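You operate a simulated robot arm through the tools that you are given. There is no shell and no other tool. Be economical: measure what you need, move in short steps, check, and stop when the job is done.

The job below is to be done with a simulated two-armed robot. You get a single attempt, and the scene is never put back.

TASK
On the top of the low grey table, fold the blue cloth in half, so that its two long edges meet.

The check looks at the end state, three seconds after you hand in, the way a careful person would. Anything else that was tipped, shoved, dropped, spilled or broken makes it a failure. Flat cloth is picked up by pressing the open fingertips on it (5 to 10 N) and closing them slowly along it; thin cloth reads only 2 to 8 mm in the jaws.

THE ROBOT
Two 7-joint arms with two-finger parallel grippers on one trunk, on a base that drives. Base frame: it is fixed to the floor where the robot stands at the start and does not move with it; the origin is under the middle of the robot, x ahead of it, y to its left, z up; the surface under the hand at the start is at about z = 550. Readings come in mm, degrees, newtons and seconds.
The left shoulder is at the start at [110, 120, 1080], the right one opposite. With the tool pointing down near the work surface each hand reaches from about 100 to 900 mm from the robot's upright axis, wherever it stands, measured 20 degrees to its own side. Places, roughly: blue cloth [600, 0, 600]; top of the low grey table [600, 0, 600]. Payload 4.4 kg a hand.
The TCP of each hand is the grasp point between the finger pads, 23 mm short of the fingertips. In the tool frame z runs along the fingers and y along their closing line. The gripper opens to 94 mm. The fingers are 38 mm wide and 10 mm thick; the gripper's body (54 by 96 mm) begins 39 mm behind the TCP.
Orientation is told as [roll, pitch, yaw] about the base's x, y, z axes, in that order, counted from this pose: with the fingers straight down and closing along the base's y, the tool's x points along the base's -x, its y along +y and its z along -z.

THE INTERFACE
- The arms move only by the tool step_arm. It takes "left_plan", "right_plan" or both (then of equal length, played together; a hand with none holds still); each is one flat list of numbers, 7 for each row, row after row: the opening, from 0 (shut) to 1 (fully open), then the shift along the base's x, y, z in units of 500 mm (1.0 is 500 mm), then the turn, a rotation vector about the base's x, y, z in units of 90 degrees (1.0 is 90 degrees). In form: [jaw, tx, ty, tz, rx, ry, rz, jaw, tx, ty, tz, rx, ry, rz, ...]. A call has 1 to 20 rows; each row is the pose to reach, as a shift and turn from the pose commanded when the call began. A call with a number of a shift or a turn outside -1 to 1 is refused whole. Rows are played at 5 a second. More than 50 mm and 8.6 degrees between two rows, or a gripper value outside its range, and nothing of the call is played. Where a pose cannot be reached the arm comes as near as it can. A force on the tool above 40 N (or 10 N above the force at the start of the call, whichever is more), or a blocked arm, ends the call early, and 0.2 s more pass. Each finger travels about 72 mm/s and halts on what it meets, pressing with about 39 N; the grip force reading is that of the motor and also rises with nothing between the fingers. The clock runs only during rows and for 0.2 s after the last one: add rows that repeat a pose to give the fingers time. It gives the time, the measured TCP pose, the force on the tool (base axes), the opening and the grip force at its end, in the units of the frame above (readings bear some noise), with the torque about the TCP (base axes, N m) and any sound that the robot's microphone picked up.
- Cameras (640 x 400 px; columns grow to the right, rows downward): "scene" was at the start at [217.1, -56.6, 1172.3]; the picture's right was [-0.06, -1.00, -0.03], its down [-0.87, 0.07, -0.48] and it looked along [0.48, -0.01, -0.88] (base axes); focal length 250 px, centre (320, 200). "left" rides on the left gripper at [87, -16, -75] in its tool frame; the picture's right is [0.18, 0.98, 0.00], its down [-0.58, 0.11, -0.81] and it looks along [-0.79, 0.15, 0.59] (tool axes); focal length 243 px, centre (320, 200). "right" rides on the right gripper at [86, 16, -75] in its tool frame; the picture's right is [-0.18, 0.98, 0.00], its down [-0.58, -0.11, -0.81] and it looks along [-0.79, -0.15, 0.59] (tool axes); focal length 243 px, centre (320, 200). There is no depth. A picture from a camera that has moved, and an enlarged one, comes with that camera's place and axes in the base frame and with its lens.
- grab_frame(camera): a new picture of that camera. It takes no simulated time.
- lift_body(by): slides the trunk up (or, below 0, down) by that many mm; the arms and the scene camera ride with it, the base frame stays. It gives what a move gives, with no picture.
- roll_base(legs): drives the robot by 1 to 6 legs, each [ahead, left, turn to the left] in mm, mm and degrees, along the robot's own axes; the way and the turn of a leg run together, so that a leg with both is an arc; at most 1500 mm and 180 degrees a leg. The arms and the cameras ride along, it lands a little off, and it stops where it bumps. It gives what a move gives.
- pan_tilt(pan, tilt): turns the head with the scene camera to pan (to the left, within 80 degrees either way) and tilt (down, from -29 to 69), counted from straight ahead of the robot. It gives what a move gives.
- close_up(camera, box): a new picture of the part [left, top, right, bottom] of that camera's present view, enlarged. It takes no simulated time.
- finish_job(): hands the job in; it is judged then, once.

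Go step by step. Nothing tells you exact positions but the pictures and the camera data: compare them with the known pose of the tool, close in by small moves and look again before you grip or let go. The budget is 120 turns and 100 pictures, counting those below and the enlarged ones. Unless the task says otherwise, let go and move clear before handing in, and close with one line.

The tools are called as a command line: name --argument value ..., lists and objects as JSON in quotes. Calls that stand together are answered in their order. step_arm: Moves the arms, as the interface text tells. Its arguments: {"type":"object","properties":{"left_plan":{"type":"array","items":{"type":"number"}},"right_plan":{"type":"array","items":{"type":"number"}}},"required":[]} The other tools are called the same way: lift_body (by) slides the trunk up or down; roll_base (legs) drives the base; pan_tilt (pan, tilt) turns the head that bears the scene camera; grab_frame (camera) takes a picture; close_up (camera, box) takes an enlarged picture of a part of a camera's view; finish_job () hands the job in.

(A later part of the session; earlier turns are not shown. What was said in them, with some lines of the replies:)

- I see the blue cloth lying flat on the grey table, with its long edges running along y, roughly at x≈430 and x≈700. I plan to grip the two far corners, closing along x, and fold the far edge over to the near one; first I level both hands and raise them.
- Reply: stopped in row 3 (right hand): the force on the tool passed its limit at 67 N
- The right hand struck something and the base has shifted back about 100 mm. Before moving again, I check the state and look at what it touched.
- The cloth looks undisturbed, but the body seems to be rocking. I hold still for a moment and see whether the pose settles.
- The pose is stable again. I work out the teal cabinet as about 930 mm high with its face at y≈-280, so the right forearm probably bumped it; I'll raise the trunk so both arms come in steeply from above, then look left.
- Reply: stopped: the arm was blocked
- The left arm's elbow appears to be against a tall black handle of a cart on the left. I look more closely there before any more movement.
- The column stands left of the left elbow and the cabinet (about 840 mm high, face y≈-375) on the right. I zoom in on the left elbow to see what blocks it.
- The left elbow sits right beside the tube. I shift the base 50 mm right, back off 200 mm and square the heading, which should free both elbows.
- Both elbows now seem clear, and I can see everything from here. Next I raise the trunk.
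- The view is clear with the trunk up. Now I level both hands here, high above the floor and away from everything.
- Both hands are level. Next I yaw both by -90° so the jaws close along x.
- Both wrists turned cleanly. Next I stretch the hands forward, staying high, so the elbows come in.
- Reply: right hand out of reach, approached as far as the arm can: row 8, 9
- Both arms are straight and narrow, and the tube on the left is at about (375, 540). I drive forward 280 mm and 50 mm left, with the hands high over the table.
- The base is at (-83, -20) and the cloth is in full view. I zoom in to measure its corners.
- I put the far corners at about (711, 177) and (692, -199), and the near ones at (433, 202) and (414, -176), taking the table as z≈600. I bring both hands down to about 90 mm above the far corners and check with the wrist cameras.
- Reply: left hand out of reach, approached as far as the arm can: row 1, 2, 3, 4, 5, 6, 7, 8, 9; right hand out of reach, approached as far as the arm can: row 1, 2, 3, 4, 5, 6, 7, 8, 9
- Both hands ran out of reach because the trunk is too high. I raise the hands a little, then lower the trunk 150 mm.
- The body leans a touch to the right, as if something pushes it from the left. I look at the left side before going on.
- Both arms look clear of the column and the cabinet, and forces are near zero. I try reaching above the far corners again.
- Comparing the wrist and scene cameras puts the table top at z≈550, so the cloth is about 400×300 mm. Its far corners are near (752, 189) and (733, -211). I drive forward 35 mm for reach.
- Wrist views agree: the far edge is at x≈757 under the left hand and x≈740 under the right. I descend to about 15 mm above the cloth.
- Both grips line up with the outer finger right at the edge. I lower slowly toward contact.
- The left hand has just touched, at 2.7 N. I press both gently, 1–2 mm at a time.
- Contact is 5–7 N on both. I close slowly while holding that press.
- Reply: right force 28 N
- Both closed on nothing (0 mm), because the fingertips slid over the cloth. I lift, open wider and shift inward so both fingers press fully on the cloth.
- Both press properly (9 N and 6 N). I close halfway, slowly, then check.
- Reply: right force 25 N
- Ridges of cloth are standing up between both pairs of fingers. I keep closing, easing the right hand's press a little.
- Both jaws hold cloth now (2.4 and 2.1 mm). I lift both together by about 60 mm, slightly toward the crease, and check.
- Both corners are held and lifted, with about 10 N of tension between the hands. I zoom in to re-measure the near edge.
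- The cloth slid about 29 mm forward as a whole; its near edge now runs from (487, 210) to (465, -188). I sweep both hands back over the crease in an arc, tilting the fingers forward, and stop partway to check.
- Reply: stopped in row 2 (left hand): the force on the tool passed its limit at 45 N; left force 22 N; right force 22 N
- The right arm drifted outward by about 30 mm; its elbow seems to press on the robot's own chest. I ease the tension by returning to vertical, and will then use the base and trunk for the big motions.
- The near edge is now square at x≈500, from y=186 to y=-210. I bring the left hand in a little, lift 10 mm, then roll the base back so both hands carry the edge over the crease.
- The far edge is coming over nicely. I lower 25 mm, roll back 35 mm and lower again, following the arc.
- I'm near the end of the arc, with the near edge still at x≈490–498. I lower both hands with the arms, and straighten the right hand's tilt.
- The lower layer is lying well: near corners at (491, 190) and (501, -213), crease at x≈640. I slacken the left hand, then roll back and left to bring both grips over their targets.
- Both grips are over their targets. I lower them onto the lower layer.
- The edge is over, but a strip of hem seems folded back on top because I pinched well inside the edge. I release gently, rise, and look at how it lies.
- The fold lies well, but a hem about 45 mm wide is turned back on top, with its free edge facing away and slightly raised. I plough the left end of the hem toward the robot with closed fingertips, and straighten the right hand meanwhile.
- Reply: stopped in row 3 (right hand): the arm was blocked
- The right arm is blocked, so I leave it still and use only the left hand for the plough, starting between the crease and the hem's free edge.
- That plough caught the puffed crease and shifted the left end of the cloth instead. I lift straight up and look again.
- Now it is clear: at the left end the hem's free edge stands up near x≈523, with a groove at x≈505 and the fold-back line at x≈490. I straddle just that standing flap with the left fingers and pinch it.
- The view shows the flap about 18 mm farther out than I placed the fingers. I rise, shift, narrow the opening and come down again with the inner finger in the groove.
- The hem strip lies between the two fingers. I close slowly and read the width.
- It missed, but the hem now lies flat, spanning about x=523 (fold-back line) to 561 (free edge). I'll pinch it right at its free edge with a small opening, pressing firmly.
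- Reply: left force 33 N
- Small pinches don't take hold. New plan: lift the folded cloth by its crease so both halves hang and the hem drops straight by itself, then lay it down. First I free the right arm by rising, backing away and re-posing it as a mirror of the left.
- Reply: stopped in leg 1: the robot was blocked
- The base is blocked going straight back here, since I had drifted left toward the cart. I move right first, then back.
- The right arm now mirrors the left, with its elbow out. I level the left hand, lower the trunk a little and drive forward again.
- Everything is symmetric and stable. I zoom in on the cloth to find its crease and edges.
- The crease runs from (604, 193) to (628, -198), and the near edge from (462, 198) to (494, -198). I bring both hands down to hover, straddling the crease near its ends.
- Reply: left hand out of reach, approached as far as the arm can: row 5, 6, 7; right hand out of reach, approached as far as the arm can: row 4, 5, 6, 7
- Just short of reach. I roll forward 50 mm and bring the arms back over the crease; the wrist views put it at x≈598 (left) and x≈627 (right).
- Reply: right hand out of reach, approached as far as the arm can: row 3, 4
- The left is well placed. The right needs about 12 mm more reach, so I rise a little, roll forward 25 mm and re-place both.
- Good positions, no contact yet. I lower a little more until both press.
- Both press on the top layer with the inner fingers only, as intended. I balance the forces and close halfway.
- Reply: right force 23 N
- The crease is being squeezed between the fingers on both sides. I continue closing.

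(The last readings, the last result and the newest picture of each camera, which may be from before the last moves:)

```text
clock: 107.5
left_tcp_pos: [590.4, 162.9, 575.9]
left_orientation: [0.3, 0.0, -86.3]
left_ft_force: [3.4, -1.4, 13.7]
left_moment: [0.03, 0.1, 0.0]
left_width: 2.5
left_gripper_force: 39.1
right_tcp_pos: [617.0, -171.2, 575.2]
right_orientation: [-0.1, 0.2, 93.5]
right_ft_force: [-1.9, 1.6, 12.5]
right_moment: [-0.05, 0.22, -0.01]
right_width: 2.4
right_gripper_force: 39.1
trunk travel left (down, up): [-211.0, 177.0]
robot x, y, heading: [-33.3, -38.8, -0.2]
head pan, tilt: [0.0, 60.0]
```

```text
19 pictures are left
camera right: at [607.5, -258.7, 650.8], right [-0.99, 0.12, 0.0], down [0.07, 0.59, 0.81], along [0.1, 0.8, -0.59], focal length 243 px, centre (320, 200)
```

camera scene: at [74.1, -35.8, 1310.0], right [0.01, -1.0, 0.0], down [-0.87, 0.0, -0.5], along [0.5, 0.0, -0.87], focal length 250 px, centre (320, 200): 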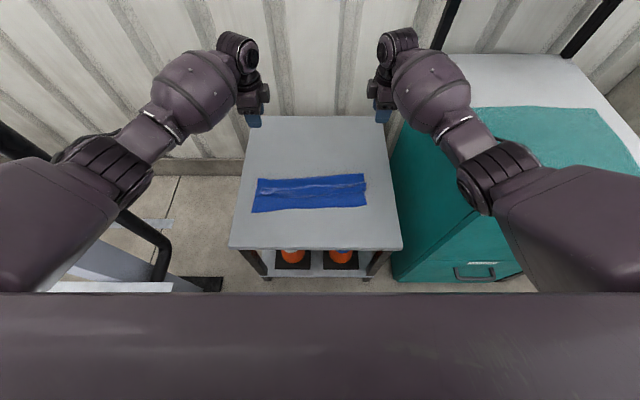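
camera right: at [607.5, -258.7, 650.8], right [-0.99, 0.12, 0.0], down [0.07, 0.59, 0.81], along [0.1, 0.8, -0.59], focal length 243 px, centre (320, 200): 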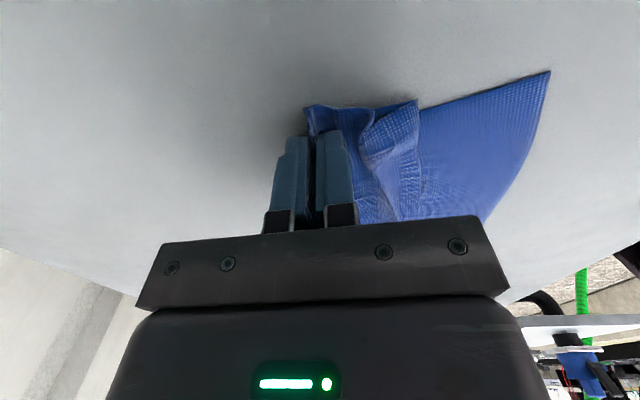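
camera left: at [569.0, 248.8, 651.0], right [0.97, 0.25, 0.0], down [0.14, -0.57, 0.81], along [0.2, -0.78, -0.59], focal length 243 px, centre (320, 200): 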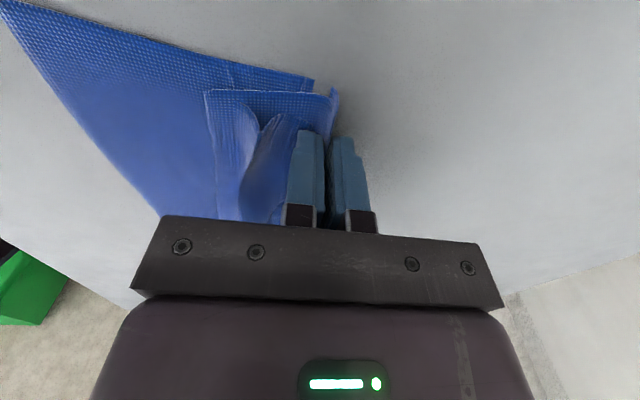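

Both jaws now hold the crease itself (2.5 and 2.4 mm). I lift straight up so both halves hang and the hem drops open.

step_arm --left_plan '[0, -0.005, 0, 0.04, 0, 0, 0, 0, -0.01, 0, 0.08, 0, 0, 0, 0, -0.015, 0, 0.12, 0, 0, 0, 0, -0.02, 0, 0.16, 0, 0, 0, 0, -0.02, 0, 0.2, 0, 0, 0, 0, -0.02, 0, 0.24, 0, 0, 0, 0, -0.02, 0, 0.28, 0, 0, 0, 0, -0.02, 0, 0.32, 0, 0, 0, 0, -0.02, 0, 0.36, 0, 0, 0, 0, -0.02, 0, 0.36, 0, 0, 0, 0, -0.02, 0, 0.36, 0, 0, 0]' --right_plan '[0, -0.005, 0, 0.04, 0, 0, 0, 0, -0.01, 0, 0.08, 0, 0, 0, 0, -0.015, 0, 0.12, 0, 0, 0, 0, -0.02, 0, 0.16, 0, 0, 0, 0, -0.02, 0, 0.2, 0, 0, 0, 0, -0.02, 0, 0.24, 0, 0, 0, 0, -0.02, 0, 0.28, 0, 0, 0, 0, -0.02, 0, 0.32, 0, 0, 0, 0, -0.02, 0, 0.36, 0, 0, 0, 0, -0.02, 0, 0.36, 0, 0, 0, 0, -0.02, 0, 0.36, 0, 0, 0]'

grab_frame --camera "scene"

grab_frame --camera "left"

```text
clock: 109.9
left_tcp_pos: [582.4, 164.1, 753.6]
left_orientation: [0.0, 0.1, -86.3]
left_ft_force: [-0.1, -0.2, 0.3]
left_moment: [-0.02, 0.03, 0.01]
left_width: 2.5
left_gripper_force: 39.6
right_tcp_pos: [607.1, -171.4, 754.2]
right_orientation: [0.0, 0.1, 93.6]
right_ft_force: [0.5, -0.1, -0.9]
right_moment: [0.02, 0.01, -0.04]
right_width: 2.8
right_gripper_force: 39.2
trunk travel left (down, up): [-211.0, 177.0]
robot x, y, heading: [-35.7, -35.7, -0.2]
head pan, tilt: [0.0, 60.0]
```

```text
18 pictures are left
camera scene: at [152.5, -37.2, 1309.3], right [0.0, -1.0, 0.0], down [-0.87, 0.0, -0.5], along [0.5, 0.0, -0.87], focal length 250 px, centre (320, 200)
```

scene: 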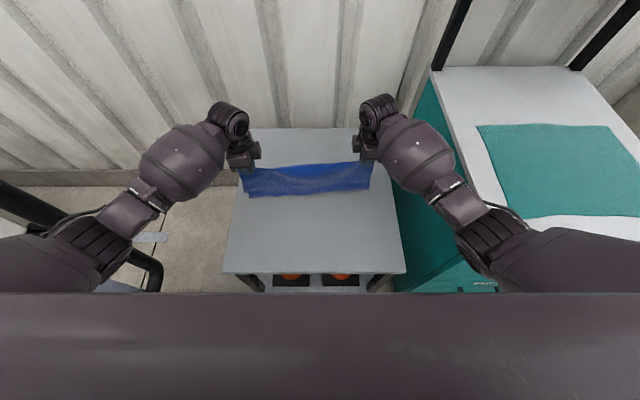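

```text
17 pictures are left
camera left: at [559.3, 249.2, 829.7], right [0.97, 0.25, 0.0], down [0.15, -0.57, 0.81], along [0.2, -0.78, -0.59], focal length 243 px, centre (320, 200)
```

left: 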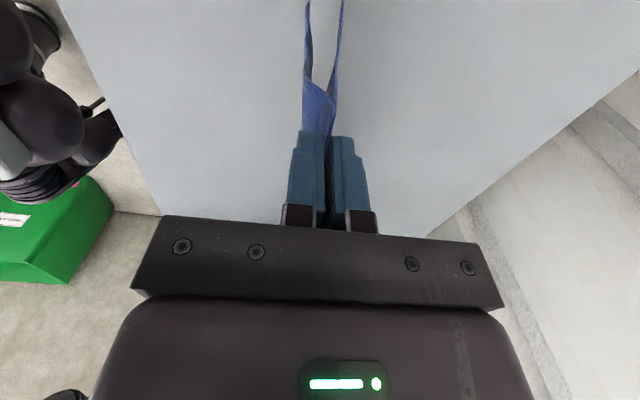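

Both halves hang free from the crease. I zoom in to compare their lower edges.

close_up --camera "scene" --box '[225, 140, 385, 215]'

close_up --camera "left" --box '[220, 0, 420, 140]'

```text
4.00 times, centred on (305, 178) of scene
camera zoom: at [152.5, -37.2, 1309.3], right [0.0, -1.0, 0.0], down [-0.87, 0.0, -0.5], along [0.5, 0.0, -0.87], focal length 999 px, centre (380, 290)
```

zoom: 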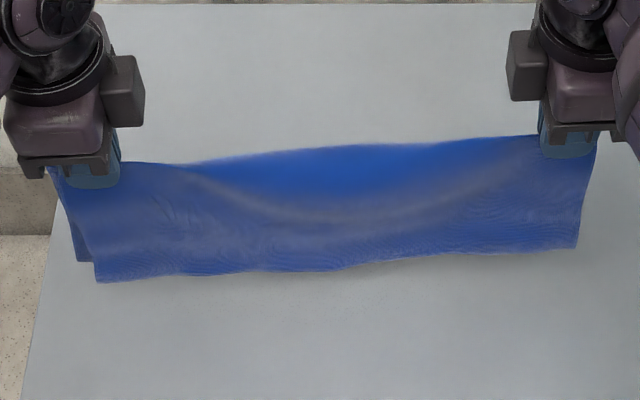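

```text
2.86 times, centred on (320, 70) of left
camera zoom: at [559.3, 249.2, 829.7], right [0.97, 0.25, 0.0], down [0.15, -0.57, 0.81], along [0.2, -0.78, -0.59], focal length 693 px, centre (320, 571)
```

zoom: 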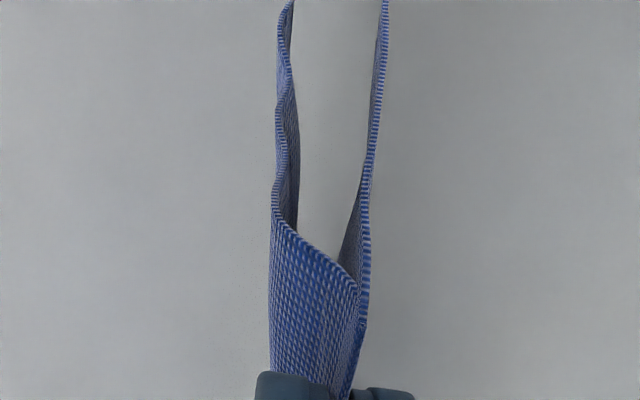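

The two edges hang nearly level, with the rear layer perhaps 6 mm longer. I lower until the edges touch, spreading the hands a few mm to straighten the crease.

step_arm --left_plan '[0, 0, 0.002, -0.02, 0, 0, 0, 0, 0, 0.005, -0.04, 0, 0, 0, 0, 0, 0.008, -0.06, 0, 0, 0, 0, 0, 0.01, -0.08, 0, 0, 0, 0, 0, 0.01, -0.08, 0, 0, 0]' --right_plan '[0, 0, -0.002, -0.02, 0, 0, 0, 0, 0, -0.005, -0.04, 0, 0, 0, 0, 0, -0.008, -0.06, 0, 0, 0, 0, 0, -0.01, -0.08, 0, 0, 0, 0, 0, -0.01, -0.08, 0, 0, 0]'

close_up --camera "scene" --box '[225, 140, 385, 215]'

```text
clock: 111.1
left_tcp_pos: [582.2, 168.3, 714.6]
left_orientation: [0.0, 0.1, -86.3]
left_ft_force: [0.1, -2.2, 0.1]
left_moment: [-0.06, -0.02, 0.02]
left_width: 2.3
left_gripper_force: 39.5
right_tcp_pos: [606.7, -177.7, 716.0]
right_orientation: [0.0, 0.1, 93.6]
right_ft_force: [-0.3, 2.8, -0.6]
right_moment: [0.03, 0.02, 0.03]
right_width: 2.5
right_gripper_force: 39.6
trunk travel left (down, up): [-211.0, 177.0]
robot x, y, heading: [-31.8, -34.5, -0.3]
head pan, tilt: [0.0, 60.0]
```

```text
4.00 times, centred on (305, 178) of scene
camera zoom: at [152.4, -37.2, 1309.3], right [0.0, -1.0, 0.0], down [-0.87, 0.0, -0.5], along [0.5, 0.0, -0.87], focal length 999 px, centre (380, 290)
```

zoom: 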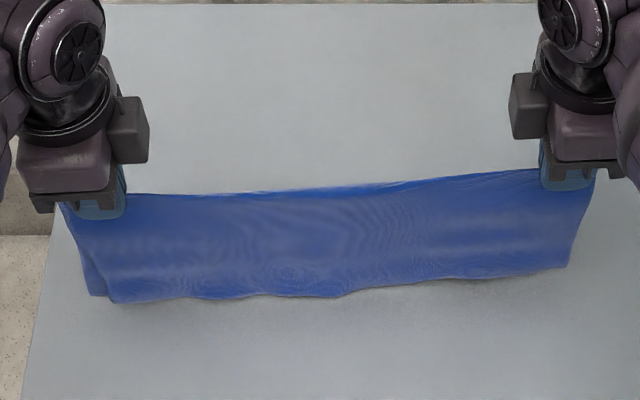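

The crease is taut and the edges just touch. Now I lay it down: the base rolls back in small steps while the arms lower, so the edges stay where they are.

roll_base --legs '[[-40, 0, 0]]'

step_arm --left_plan '[0, 0, 0, -0.015, 0, 0, 0, 0, 0, 0, -0.03, 0, 0, 0, 0, 0, 0, -0.03, 0, 0, 0]' --right_plan '[0, 0, 0, -0.015, 0, 0, 0, 0, 0, 0, -0.03, 0, 0, 0, 0, 0, 0, -0.03, 0, 0, 0]'

roll_base --legs '[[-35, 0, 0]]'

step_arm --left_plan '[0, 0, 0, -0.025, 0, 0, 0, 0, 0, 0, -0.05, 0, 0, 0, 0, 0, 0, -0.05, 0, 0, 0]' --right_plan '[0, 0, 0, -0.025, 0, 0, 0, 0, 0, 0, -0.05, 0, 0, 0, 0, 0, 0, -0.05, 0, 0, 0]'

close_up --camera "scene" --box '[225, 100, 385, 200]'

```text
clock: 112.0
left_tcp_pos: [542.5, 169.8, 715.4]
left_orientation: [0.0, -0.1, -86.3]
left_ft_force: [-0.5, -2.9, -0.2]
left_moment: [-0.04, -0.03, 0.04]
left_width: 2.4
left_gripper_force: 38.7
right_tcp_pos: [566.4, -175.6, 716.1]
right_orientation: [0.0, 0.1, 93.6]
right_ft_force: [-0.4, 3.1, -0.3]
right_moment: [0.08, 0.01, 0.05]
right_width: 2.7
right_gripper_force: 39.5
trunk travel left (down, up): [-211.0, 177.0]
robot x, y, heading: [-76.3, -34.6, -0.1]
head pan, tilt: [0.0, 60.0]
```

```text
clock: 112.8
left_tcp_pos: [541.9, 168.0, 698.5]
left_orientation: [0.1, -0.1, -86.3]
left_ft_force: [-0.3, -3.0, 0.1]
left_moment: [-0.06, -0.05, 0.04]
left_width: 2.3
left_gripper_force: 39.0
right_tcp_pos: [568.3, -177.0, 701.6]
right_orientation: [-0.1, 0.2, 93.5]
right_ft_force: [-0.5, 2.6, 0.3]
right_moment: [0.04, 0.0, 0.03]
right_width: 2.7
right_gripper_force: 39.0
trunk travel left (down, up): [-211.0, 177.0]
robot x, y, heading: [-74.1, -34.3, 0.0]
head pan, tilt: [0.0, 60.0]
```

```text
clock: 113.7
left_tcp_pos: [506.9, 169.2, 700.5]
left_orientation: [0.1, 0.1, -86.2]
left_ft_force: [0.2, -2.2, 0.8]
left_moment: [-0.07, 0.01, -0.03]
left_width: 2.2
left_gripper_force: 39.2
right_tcp_pos: [532.1, -176.3, 700.7]
right_orientation: [0.0, 0.1, 93.6]
right_ft_force: [-0.2, 3.3, 0.5]
right_moment: [0.04, -0.02, -0.04]
right_width: 2.7
right_gripper_force: 39.0
trunk travel left (down, up): [-211.0, 177.0]
robot x, y, heading: [-106.8, -35.5, 0.1]
head pan, tilt: [0.0, 60.0]
```

```text
clock: 114.5
left_tcp_pos: [506.1, 168.6, 674.3]
left_orientation: [0.1, 0.0, -86.3]
left_ft_force: [0.0, -1.2, 0.3]
left_moment: [-0.04, -0.05, -0.02]
left_width: 2.3
left_gripper_force: 38.8
right_tcp_pos: [531.8, -175.3, 674.2]
right_orientation: [0.0, 0.1, 93.7]
right_ft_force: [-0.4, 0.5, -0.4]
right_moment: [0.0, -0.01, 0.0]
right_width: 2.6
right_gripper_force: 38.6
trunk travel left (down, up): [-211.0, 177.0]
robot x, y, heading: [-107.4, -35.2, -0.2]
head pan, tilt: [0.0, 60.0]
```

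```text
4.00 times, centred on (305, 150) of scene
camera zoom: at [77.4, -36.9, 1309.4], right [0.0, -1.0, 0.0], down [-0.87, 0.0, -0.5], along [0.5, 0.0, -0.87], focal length 999 px, centre (380, 400)
```

zoom: 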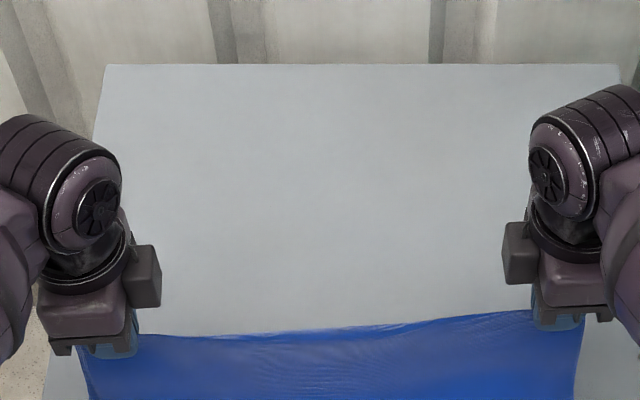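

grab_frame --camera "left"

```text
12 pictures are left
camera left: at [484.6, 253.7, 749.8], right [0.97, 0.25, 0.0], down [0.14, -0.57, 0.81], along [0.2, -0.78, -0.59], focal length 243 px, centre (320, 200)
```

left: 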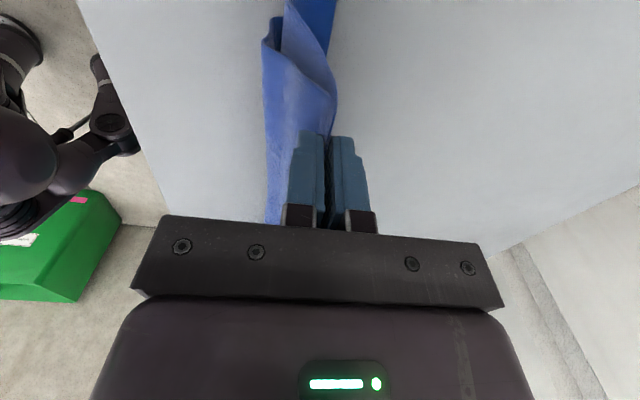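

close_up --camera "scene" --box '[225, 170, 385, 270]'

```text
4.00 times, centred on (305, 220) of scene
camera zoom: at [77.4, -36.9, 1309.4], right [0.0, -1.0, 0.0], down [-0.87, 0.0, -0.5], along [0.5, 0.0, -0.87], focal length 999 px, centre (380, 120)
```

zoom: 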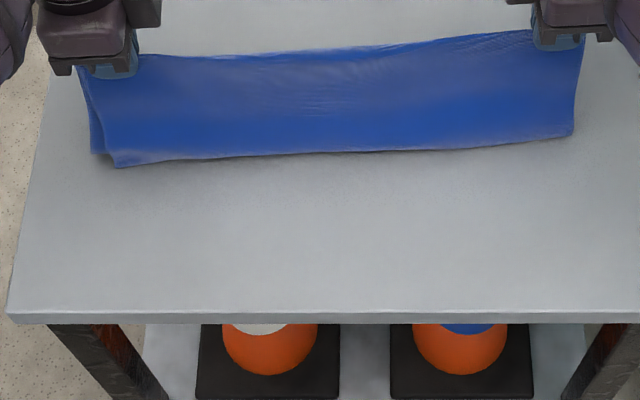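

The lower edges ended up on the robot's side of the hands (x≈470–500), so the cloth leans that way. I'll lay the crease away from the robot instead, rolling forward while lowering.

roll_base --legs '[[40, 0, 0.1]]'

step_arm --left_plan '[0, 0.01, 0, -0.025, 0, 0, 0, 0, 0.02, 0, -0.05, 0, 0, 0, 0, 0.02, 0, -0.05, 0, 0, 0]' --right_plan '[0, 0.01, 0, -0.025, 0, 0, 0, 0, 0.02, 0, -0.05, 0, 0, 0, 0, 0.02, 0, -0.05, 0, 0, 0]'

roll_base --legs '[[28, 0, 0]]'

close_up --camera "scene" --box '[225, 150, 385, 270]'

```text
clock: 115.4
left_tcp_pos: [547.1, 168.1, 674.5]
left_orientation: [-0.1, 0.0, -86.2]
left_ft_force: [0.4, -0.8, -0.2]
left_moment: [-0.02, 0.0, 0.02]
left_width: 2.1
left_gripper_force: 39.3
right_tcp_pos: [572.7, -176.0, 673.4]
right_orientation: [0.0, 0.1, 93.7]
right_ft_force: [-0.8, 1.8, 0.4]
right_moment: [0.03, 0.02, 0.0]
right_width: 2.9
right_gripper_force: 39.0
trunk travel left (down, up): [-211.0, 177.0]
robot x, y, heading: [-67.7, -36.6, -0.0]
head pan, tilt: [0.0, 60.0]
```

```text
clock: 116.2
left_tcp_pos: [557.9, 169.7, 650.2]
left_orientation: [0.1, 0.1, -86.3]
left_ft_force: [-0.1, -0.9, 0.1]
left_moment: [-0.03, 0.08, 0.04]
left_width: 2.5
left_gripper_force: 39.0
right_tcp_pos: [583.3, -175.4, 650.0]
right_orientation: [0.0, 0.2, 93.6]
right_ft_force: [-0.2, 1.7, 0.6]
right_moment: [0.03, 0.0, 0.01]
right_width: 2.6
right_gripper_force: 39.1
trunk travel left (down, up): [-211.0, 177.0]
robot x, y, heading: [-67.6, -33.8, 0.3]
head pan, tilt: [0.0, 60.0]
```

```text
clock: 117.0
left_tcp_pos: [585.6, 169.5, 649.3]
left_orientation: [0.0, -0.1, -86.2]
left_ft_force: [0.4, -1.3, -0.6]
left_moment: [-0.03, -0.01, 0.01]
left_width: 2.5
left_gripper_force: 39.1
right_tcp_pos: [611.5, -174.4, 648.2]
right_orientation: [0.1, 0.1, 93.7]
right_ft_force: [0.4, 1.4, 0.2]
right_moment: [0.0, 0.04, 0.01]
right_width: 2.6
right_gripper_force: 38.7
trunk travel left (down, up): [-211.0, 177.0]
robot x, y, heading: [-41.8, -33.1, -0.1]
head pan, tilt: [0.0, 60.0]
```

```text
3.33 times, centred on (305, 210) of scene
camera zoom: at [147.1, -36.9, 1309.0], right [0.0, -1.0, 0.0], down [-0.87, 0.0, -0.5], along [0.5, 0.0, -0.87], focal length 832 px, centre (370, 167)
```

zoom: 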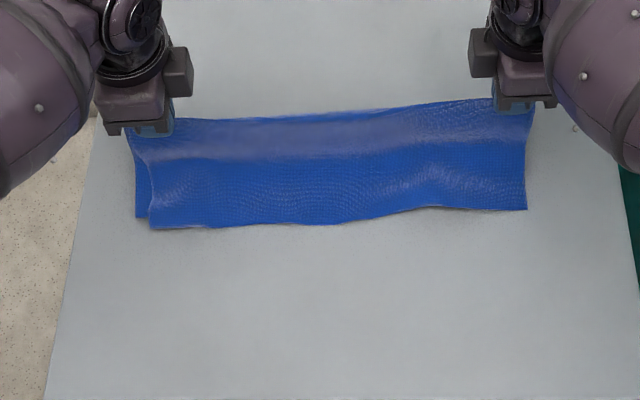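

The cloth is laying down with its edges toward the robot. I extend the arms forward and use the trunk to come down, for better reach.

step_arm --left_plan '[0, 0.03, 0, 0, 0, 0, 0, 0, 0.06, 0, -0.01, 0, 0, 0, 0, 0.06, 0, -0.01, 0, 0, 0]' --right_plan '[0, 0.03, 0, 0, 0, 0, 0, 0, 0.06, 0, -0.01, 0, 0, 0, 0, 0.06, 0, -0.01, 0, 0, 0]'

lift_body --by -35

step_arm --left_plan '[0, 0.025, 0, 0, 0, 0, 0, 0, 0.05, 0, -0.01, 0, 0, 0, 0, 0.05, 0, -0.01, 0, 0, 0]' --right_plan '[0, 0.025, 0, 0, 0, 0, 0, 0, 0.05, 0, -0.01, 0, 0, 0, 0, 0.05, 0, -0.01, 0, 0, 0]'

```text
clock: 117.8
left_tcp_pos: [613.9, 168.9, 644.9]
left_orientation: [0.0, 0.0, -86.3]
left_ft_force: [0.4, -3.0, 0.0]
left_moment: [-0.05, 0.01, 0.01]
left_width: 2.4
left_gripper_force: 38.9
right_tcp_pos: [640.3, -175.5, 645.0]
right_orientation: [0.0, 0.1, 93.6]
right_ft_force: [0.2, 2.3, -0.1]
right_moment: [0.07, -0.02, -0.02]
right_width: 2.7
right_gripper_force: 38.9
trunk travel left (down, up): [-211.0, 177.0]
robot x, y, heading: [-37.9, -35.9, 0.1]
head pan, tilt: [0.0, 60.0]
```

```text
clock: 118.6
left_tcp_pos: [615.5, 169.2, 612.2]
left_orientation: [0.2, -0.1, -86.3]
left_ft_force: [0.7, -1.4, 0.6]
left_moment: [-0.08, 0.0, 0.01]
left_width: 2.3
left_gripper_force: 38.7
right_tcp_pos: [641.9, -175.3, 611.8]
right_orientation: [-0.2, 0.0, 93.6]
right_ft_force: [-0.1, 1.3, 0.3]
right_moment: [0.04, 0.04, 0.06]
right_width: 2.5
right_gripper_force: 38.8
trunk travel left (down, up): [-176.0, 212.0]
robot x, y, heading: [-38.4, -35.2, -0.3]
head pan, tilt: [0.0, 60.0]
```

```text
clock: 119.4
left_tcp_pos: [639.4, 168.2, 603.5]
left_orientation: [0.0, 0.0, -86.3]
left_ft_force: [0.7, -1.6, 0.4]
left_moment: [-0.02, 0.01, -0.03]
left_width: 2.2
left_gripper_force: 39.4
right_tcp_pos: [665.2, -175.0, 603.5]
right_orientation: [0.0, 0.1, 93.6]
right_ft_force: [0.3, 1.4, 0.1]
right_moment: [-0.01, 0.04, 0.0]
right_width: 2.5
right_gripper_force: 38.8
trunk travel left (down, up): [-176.0, 212.0]
robot x, y, heading: [-37.2, -39.3, -0.0]
head pan, tilt: [0.0, 60.0]
```

step_arm --left_plan '[0, 0.02, 0, -0.015, 0, 0, 0, 0, 0.035, 0, -0.03, 0, 0, 0, 0, 0.045, 0, -0.046, 0, 0, 0, 0, 0.045, 0, -0.046, 0, 0, 0]' --right_plan '[0, 0.02, 0, -0.015, 0, 0, 0, 0, 0.035, 0, -0.03, 0, 0, 0, 0, 0.045, 0, -0.046, 0, 0, 0, 0, 0.045, 0, -0.046, 0, 0, 0]'

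close_up --camera "scene" --box '[230, 130, 390, 230]'

```text
clock: 120.4
left_tcp_pos: [663.1, 169.7, 580.4]
left_orientation: [0.0, -0.1, -86.2]
left_ft_force: [-0.3, -1.4, -0.2]
left_moment: [-0.03, -0.02, 0.01]
left_width: 2.3
left_gripper_force: 39.1
right_tcp_pos: [683.4, -174.1, 588.4]
right_orientation: [-0.1, 0.1, 93.6]
right_ft_force: [0.5, 1.0, -0.6]
right_moment: [0.01, -0.01, -0.02]
right_width: 2.5
right_gripper_force: 39.5
right hand out of reach, approached as far as the arm can: row 3, 4
trunk travel left (down, up): [-176.0, 212.0]
robot x, y, heading: [-42.4, -35.6, -0.1]
head pan, tilt: [0.0, 60.0]
```

```text
4.00 times, centred on (310, 180) of scene
camera zoom: at [178.0, -36.9, 1270.5], right [0.0, -1.0, 0.0], down [-0.87, 0.0, -0.5], along [0.5, 0.0, -0.87], focal length 999 px, centre (360, 280)
```

zoom: 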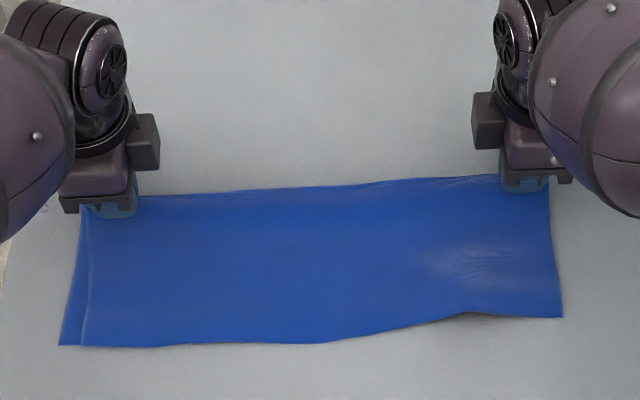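

The cloth lies as a neat fold with the long edges together along the near side. I set the right hand down the last few mm and release both gently.

step_arm --left_plan '[0, 0, 0, -0.004, 0, 0, 0, 0, 0, 0, -0.004, 0, 0, 0, 0.04, 0, 0, -0.002, 0, 0, 0, 0.08, 0, 0, 0, 0, 0, 0, 0.14, 0, 0, 0.002, 0, 0, 0, 0.2, 0, 0, 0.004, 0, 0, 0, 0.26, 0, 0, 0.01, 0, 0, 0, 0.3, 0, 0, 0.03, 0, 0, 0, 0.3, 0, 0, 0.08, 0, 0, 0, 0.3, 0, 0, 0.16, 0, 0, 0, 0.3, 0, 0, 0.25, 0, 0, 0, 0.3, 0, 0, 0.25, 0, 0, 0]' --right_plan '[0, -0.006, 0, -0.01, 0, 0, 0, 0, -0.012, 0, -0.02, 0, 0, 0, 0.04, -0.012, 0, -0.018, 0, 0, 0, 0.08, -0.012, 0, -0.016, 0, 0, 0, 0.14, -0.012, 0, -0.014, 0, 0, 0, 0.2, -0.012, 0, -0.012, 0, 0, 0, 0.26, -0.012, 0, -0.006, 0, 0, 0, 0.3, -0.012, 0, 0.02, 0, 0, 0, 0.3, -0.012, 0, 0.08, 0, 0, 0, 0.3, -0.012, 0, 0.16, 0, 0, 0, 0.3, -0.012, 0, 0.25, 0, 0, 0, 0.3, -0.012, 0, 0.25, 0, 0, 0]'

close_up --camera "scene" --box '[230, 130, 390, 230]'

```text
clock: 123.0
left_tcp_pos: [662.4, 169.7, 704.5]
left_orientation: [-0.2, -0.1, -86.2]
left_ft_force: [0.0, 0.4, 0.0]
left_moment: [-0.05, 0.01, 0.0]
left_width: 28.1
left_gripper_force: 0.1
right_tcp_pos: [676.4, -177.6, 713.9]
right_orientation: [0.2, 0.1, 93.6]
right_ft_force: [-0.4, 0.0, -0.1]
right_moment: [0.01, -0.02, -0.03]
right_width: 28.1
right_gripper_force: 0.1
trunk travel left (down, up): [-176.0, 212.0]
robot x, y, heading: [-40.3, -40.4, -0.1]
head pan, tilt: [0.0, 60.0]
```

```text
4.00 times, centred on (310, 180) of scene
camera zoom: at [178.8, -36.9, 1270.1], right [0.0, -1.0, 0.0], down [-0.87, 0.0, -0.5], along [0.5, 0.0, -0.87], focal length 999 px, centre (360, 280)
```

zoom: 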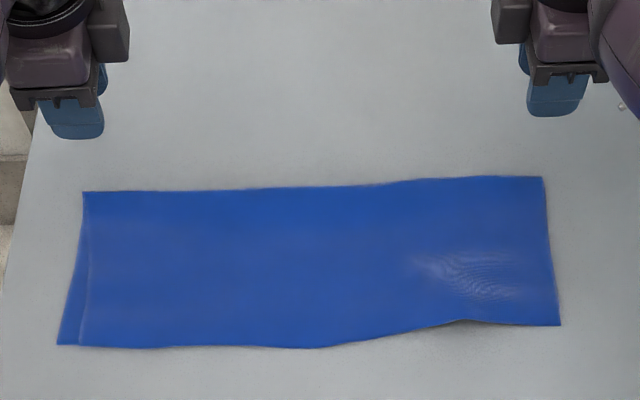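

Released cleanly and it looks very good. I check both ends from the wrist cameras.

close_up --camera "right" --box '[240, 0, 640, 220]'

close_up --camera "left" --box '[0, 0, 400, 220]'

```text
1.60 times, centred on (440, 110) of right
camera zoom: at [667.4, -263.9, 788.0], right [-0.99, 0.12, 0.0], down [0.07, 0.59, 0.8], along [0.1, 0.8, -0.59], focal length 388 px, centre (128, 344)
```

zoom: 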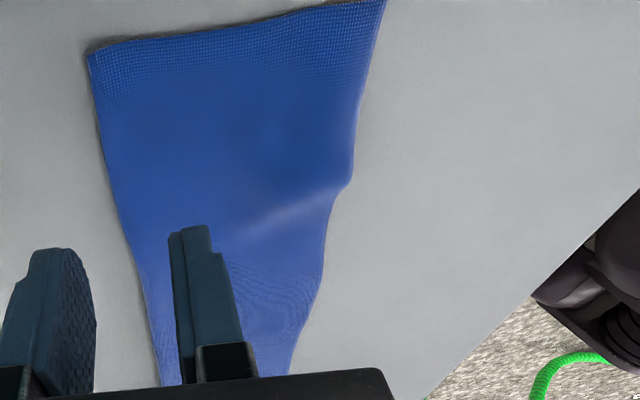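

```text
1.60 times, centred on (200, 110) of left
camera zoom: at [640.7, 255.0, 780.6], right [0.97, 0.25, 0.0], down [0.15, -0.57, 0.81], along [0.2, -0.78, -0.59], focal length 388 px, centre (512, 344)
```

zoom: 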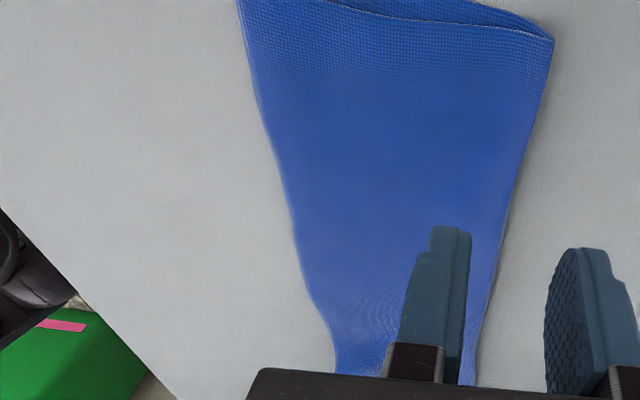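

Top layer spans 145–149 mm from crease to edge, exactly half of the 296 mm cloth, and no lower layer shows past the near edge. I raise the hands well clear and take a last look.

step_arm --left_plan '[0.3, 0, 0, 0.06, 0, 0, 0, 0.3, 0, 0, 0.12, 0, 0, 0, 0.3, 0, 0, 0.16, 0, 0, 0, 0.3, 0, 0, 0.16, 0, 0, 0]' --right_plan '[0.3, 0, 0, 0.06, 0, 0, 0, 0.3, 0, 0, 0.12, 0, 0, 0, 0.3, 0, 0, 0.16, 0, 0, 0, 0.3, 0, 0, 0.16, 0, 0, 0]'

grab_frame --camera "scene"

```text
clock: 124.0
left_tcp_pos: [661.9, 170.8, 786.6]
left_orientation: [0.0, 0.0, -86.3]
left_ft_force: [-0.5, -0.3, -0.1]
left_moment: [0.01, 0.01, -0.02]
left_width: 28.3
left_gripper_force: 0.1
right_tcp_pos: [676.4, -176.7, 792.7]
right_orientation: [0.1, 0.1, 93.6]
right_ft_force: [0.1, 0.7, 1.8]
right_moment: [-0.01, 0.01, -0.01]
right_width: 28.4
right_gripper_force: 0.0
trunk travel left (down, up): [-176.0, 212.0]
robot x, y, heading: [-37.7, -37.6, -0.2]
head pan, tilt: [0.0, 60.0]
```

```text
5 pictures are left
camera scene: at [178.4, -36.9, 1270.3], right [0.0, -1.0, 0.0], down [-0.87, 0.0, -0.5], along [0.5, 0.0, -0.87], focal length 250 px, centre (320, 200)
```

scene: 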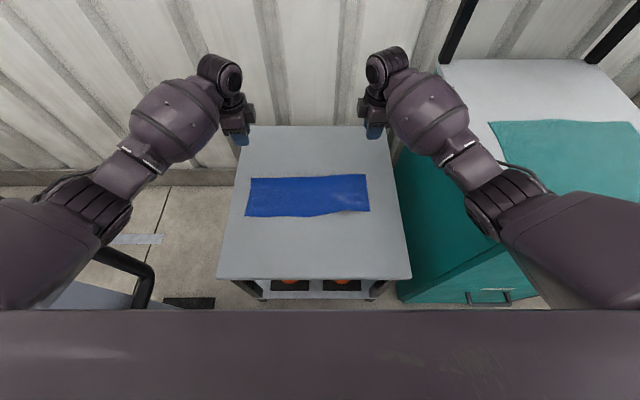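

The cloth lies folded in half with its long edges together, both hands are clear, and nothing else looks disturbed in this view. I hand in.

finish_job

```text
The job is handed in.
```

The blue cloth is folded in half on the low grey table with its two long edges meeting; at the left end the under layer sticks out about 18 mm sideways, and there is a small bump near the right end. Early on the robot bumped something and its base shifted about 100 mm, and it was blocked twice more, but nothing looked moved or tipped in the pictures I took.
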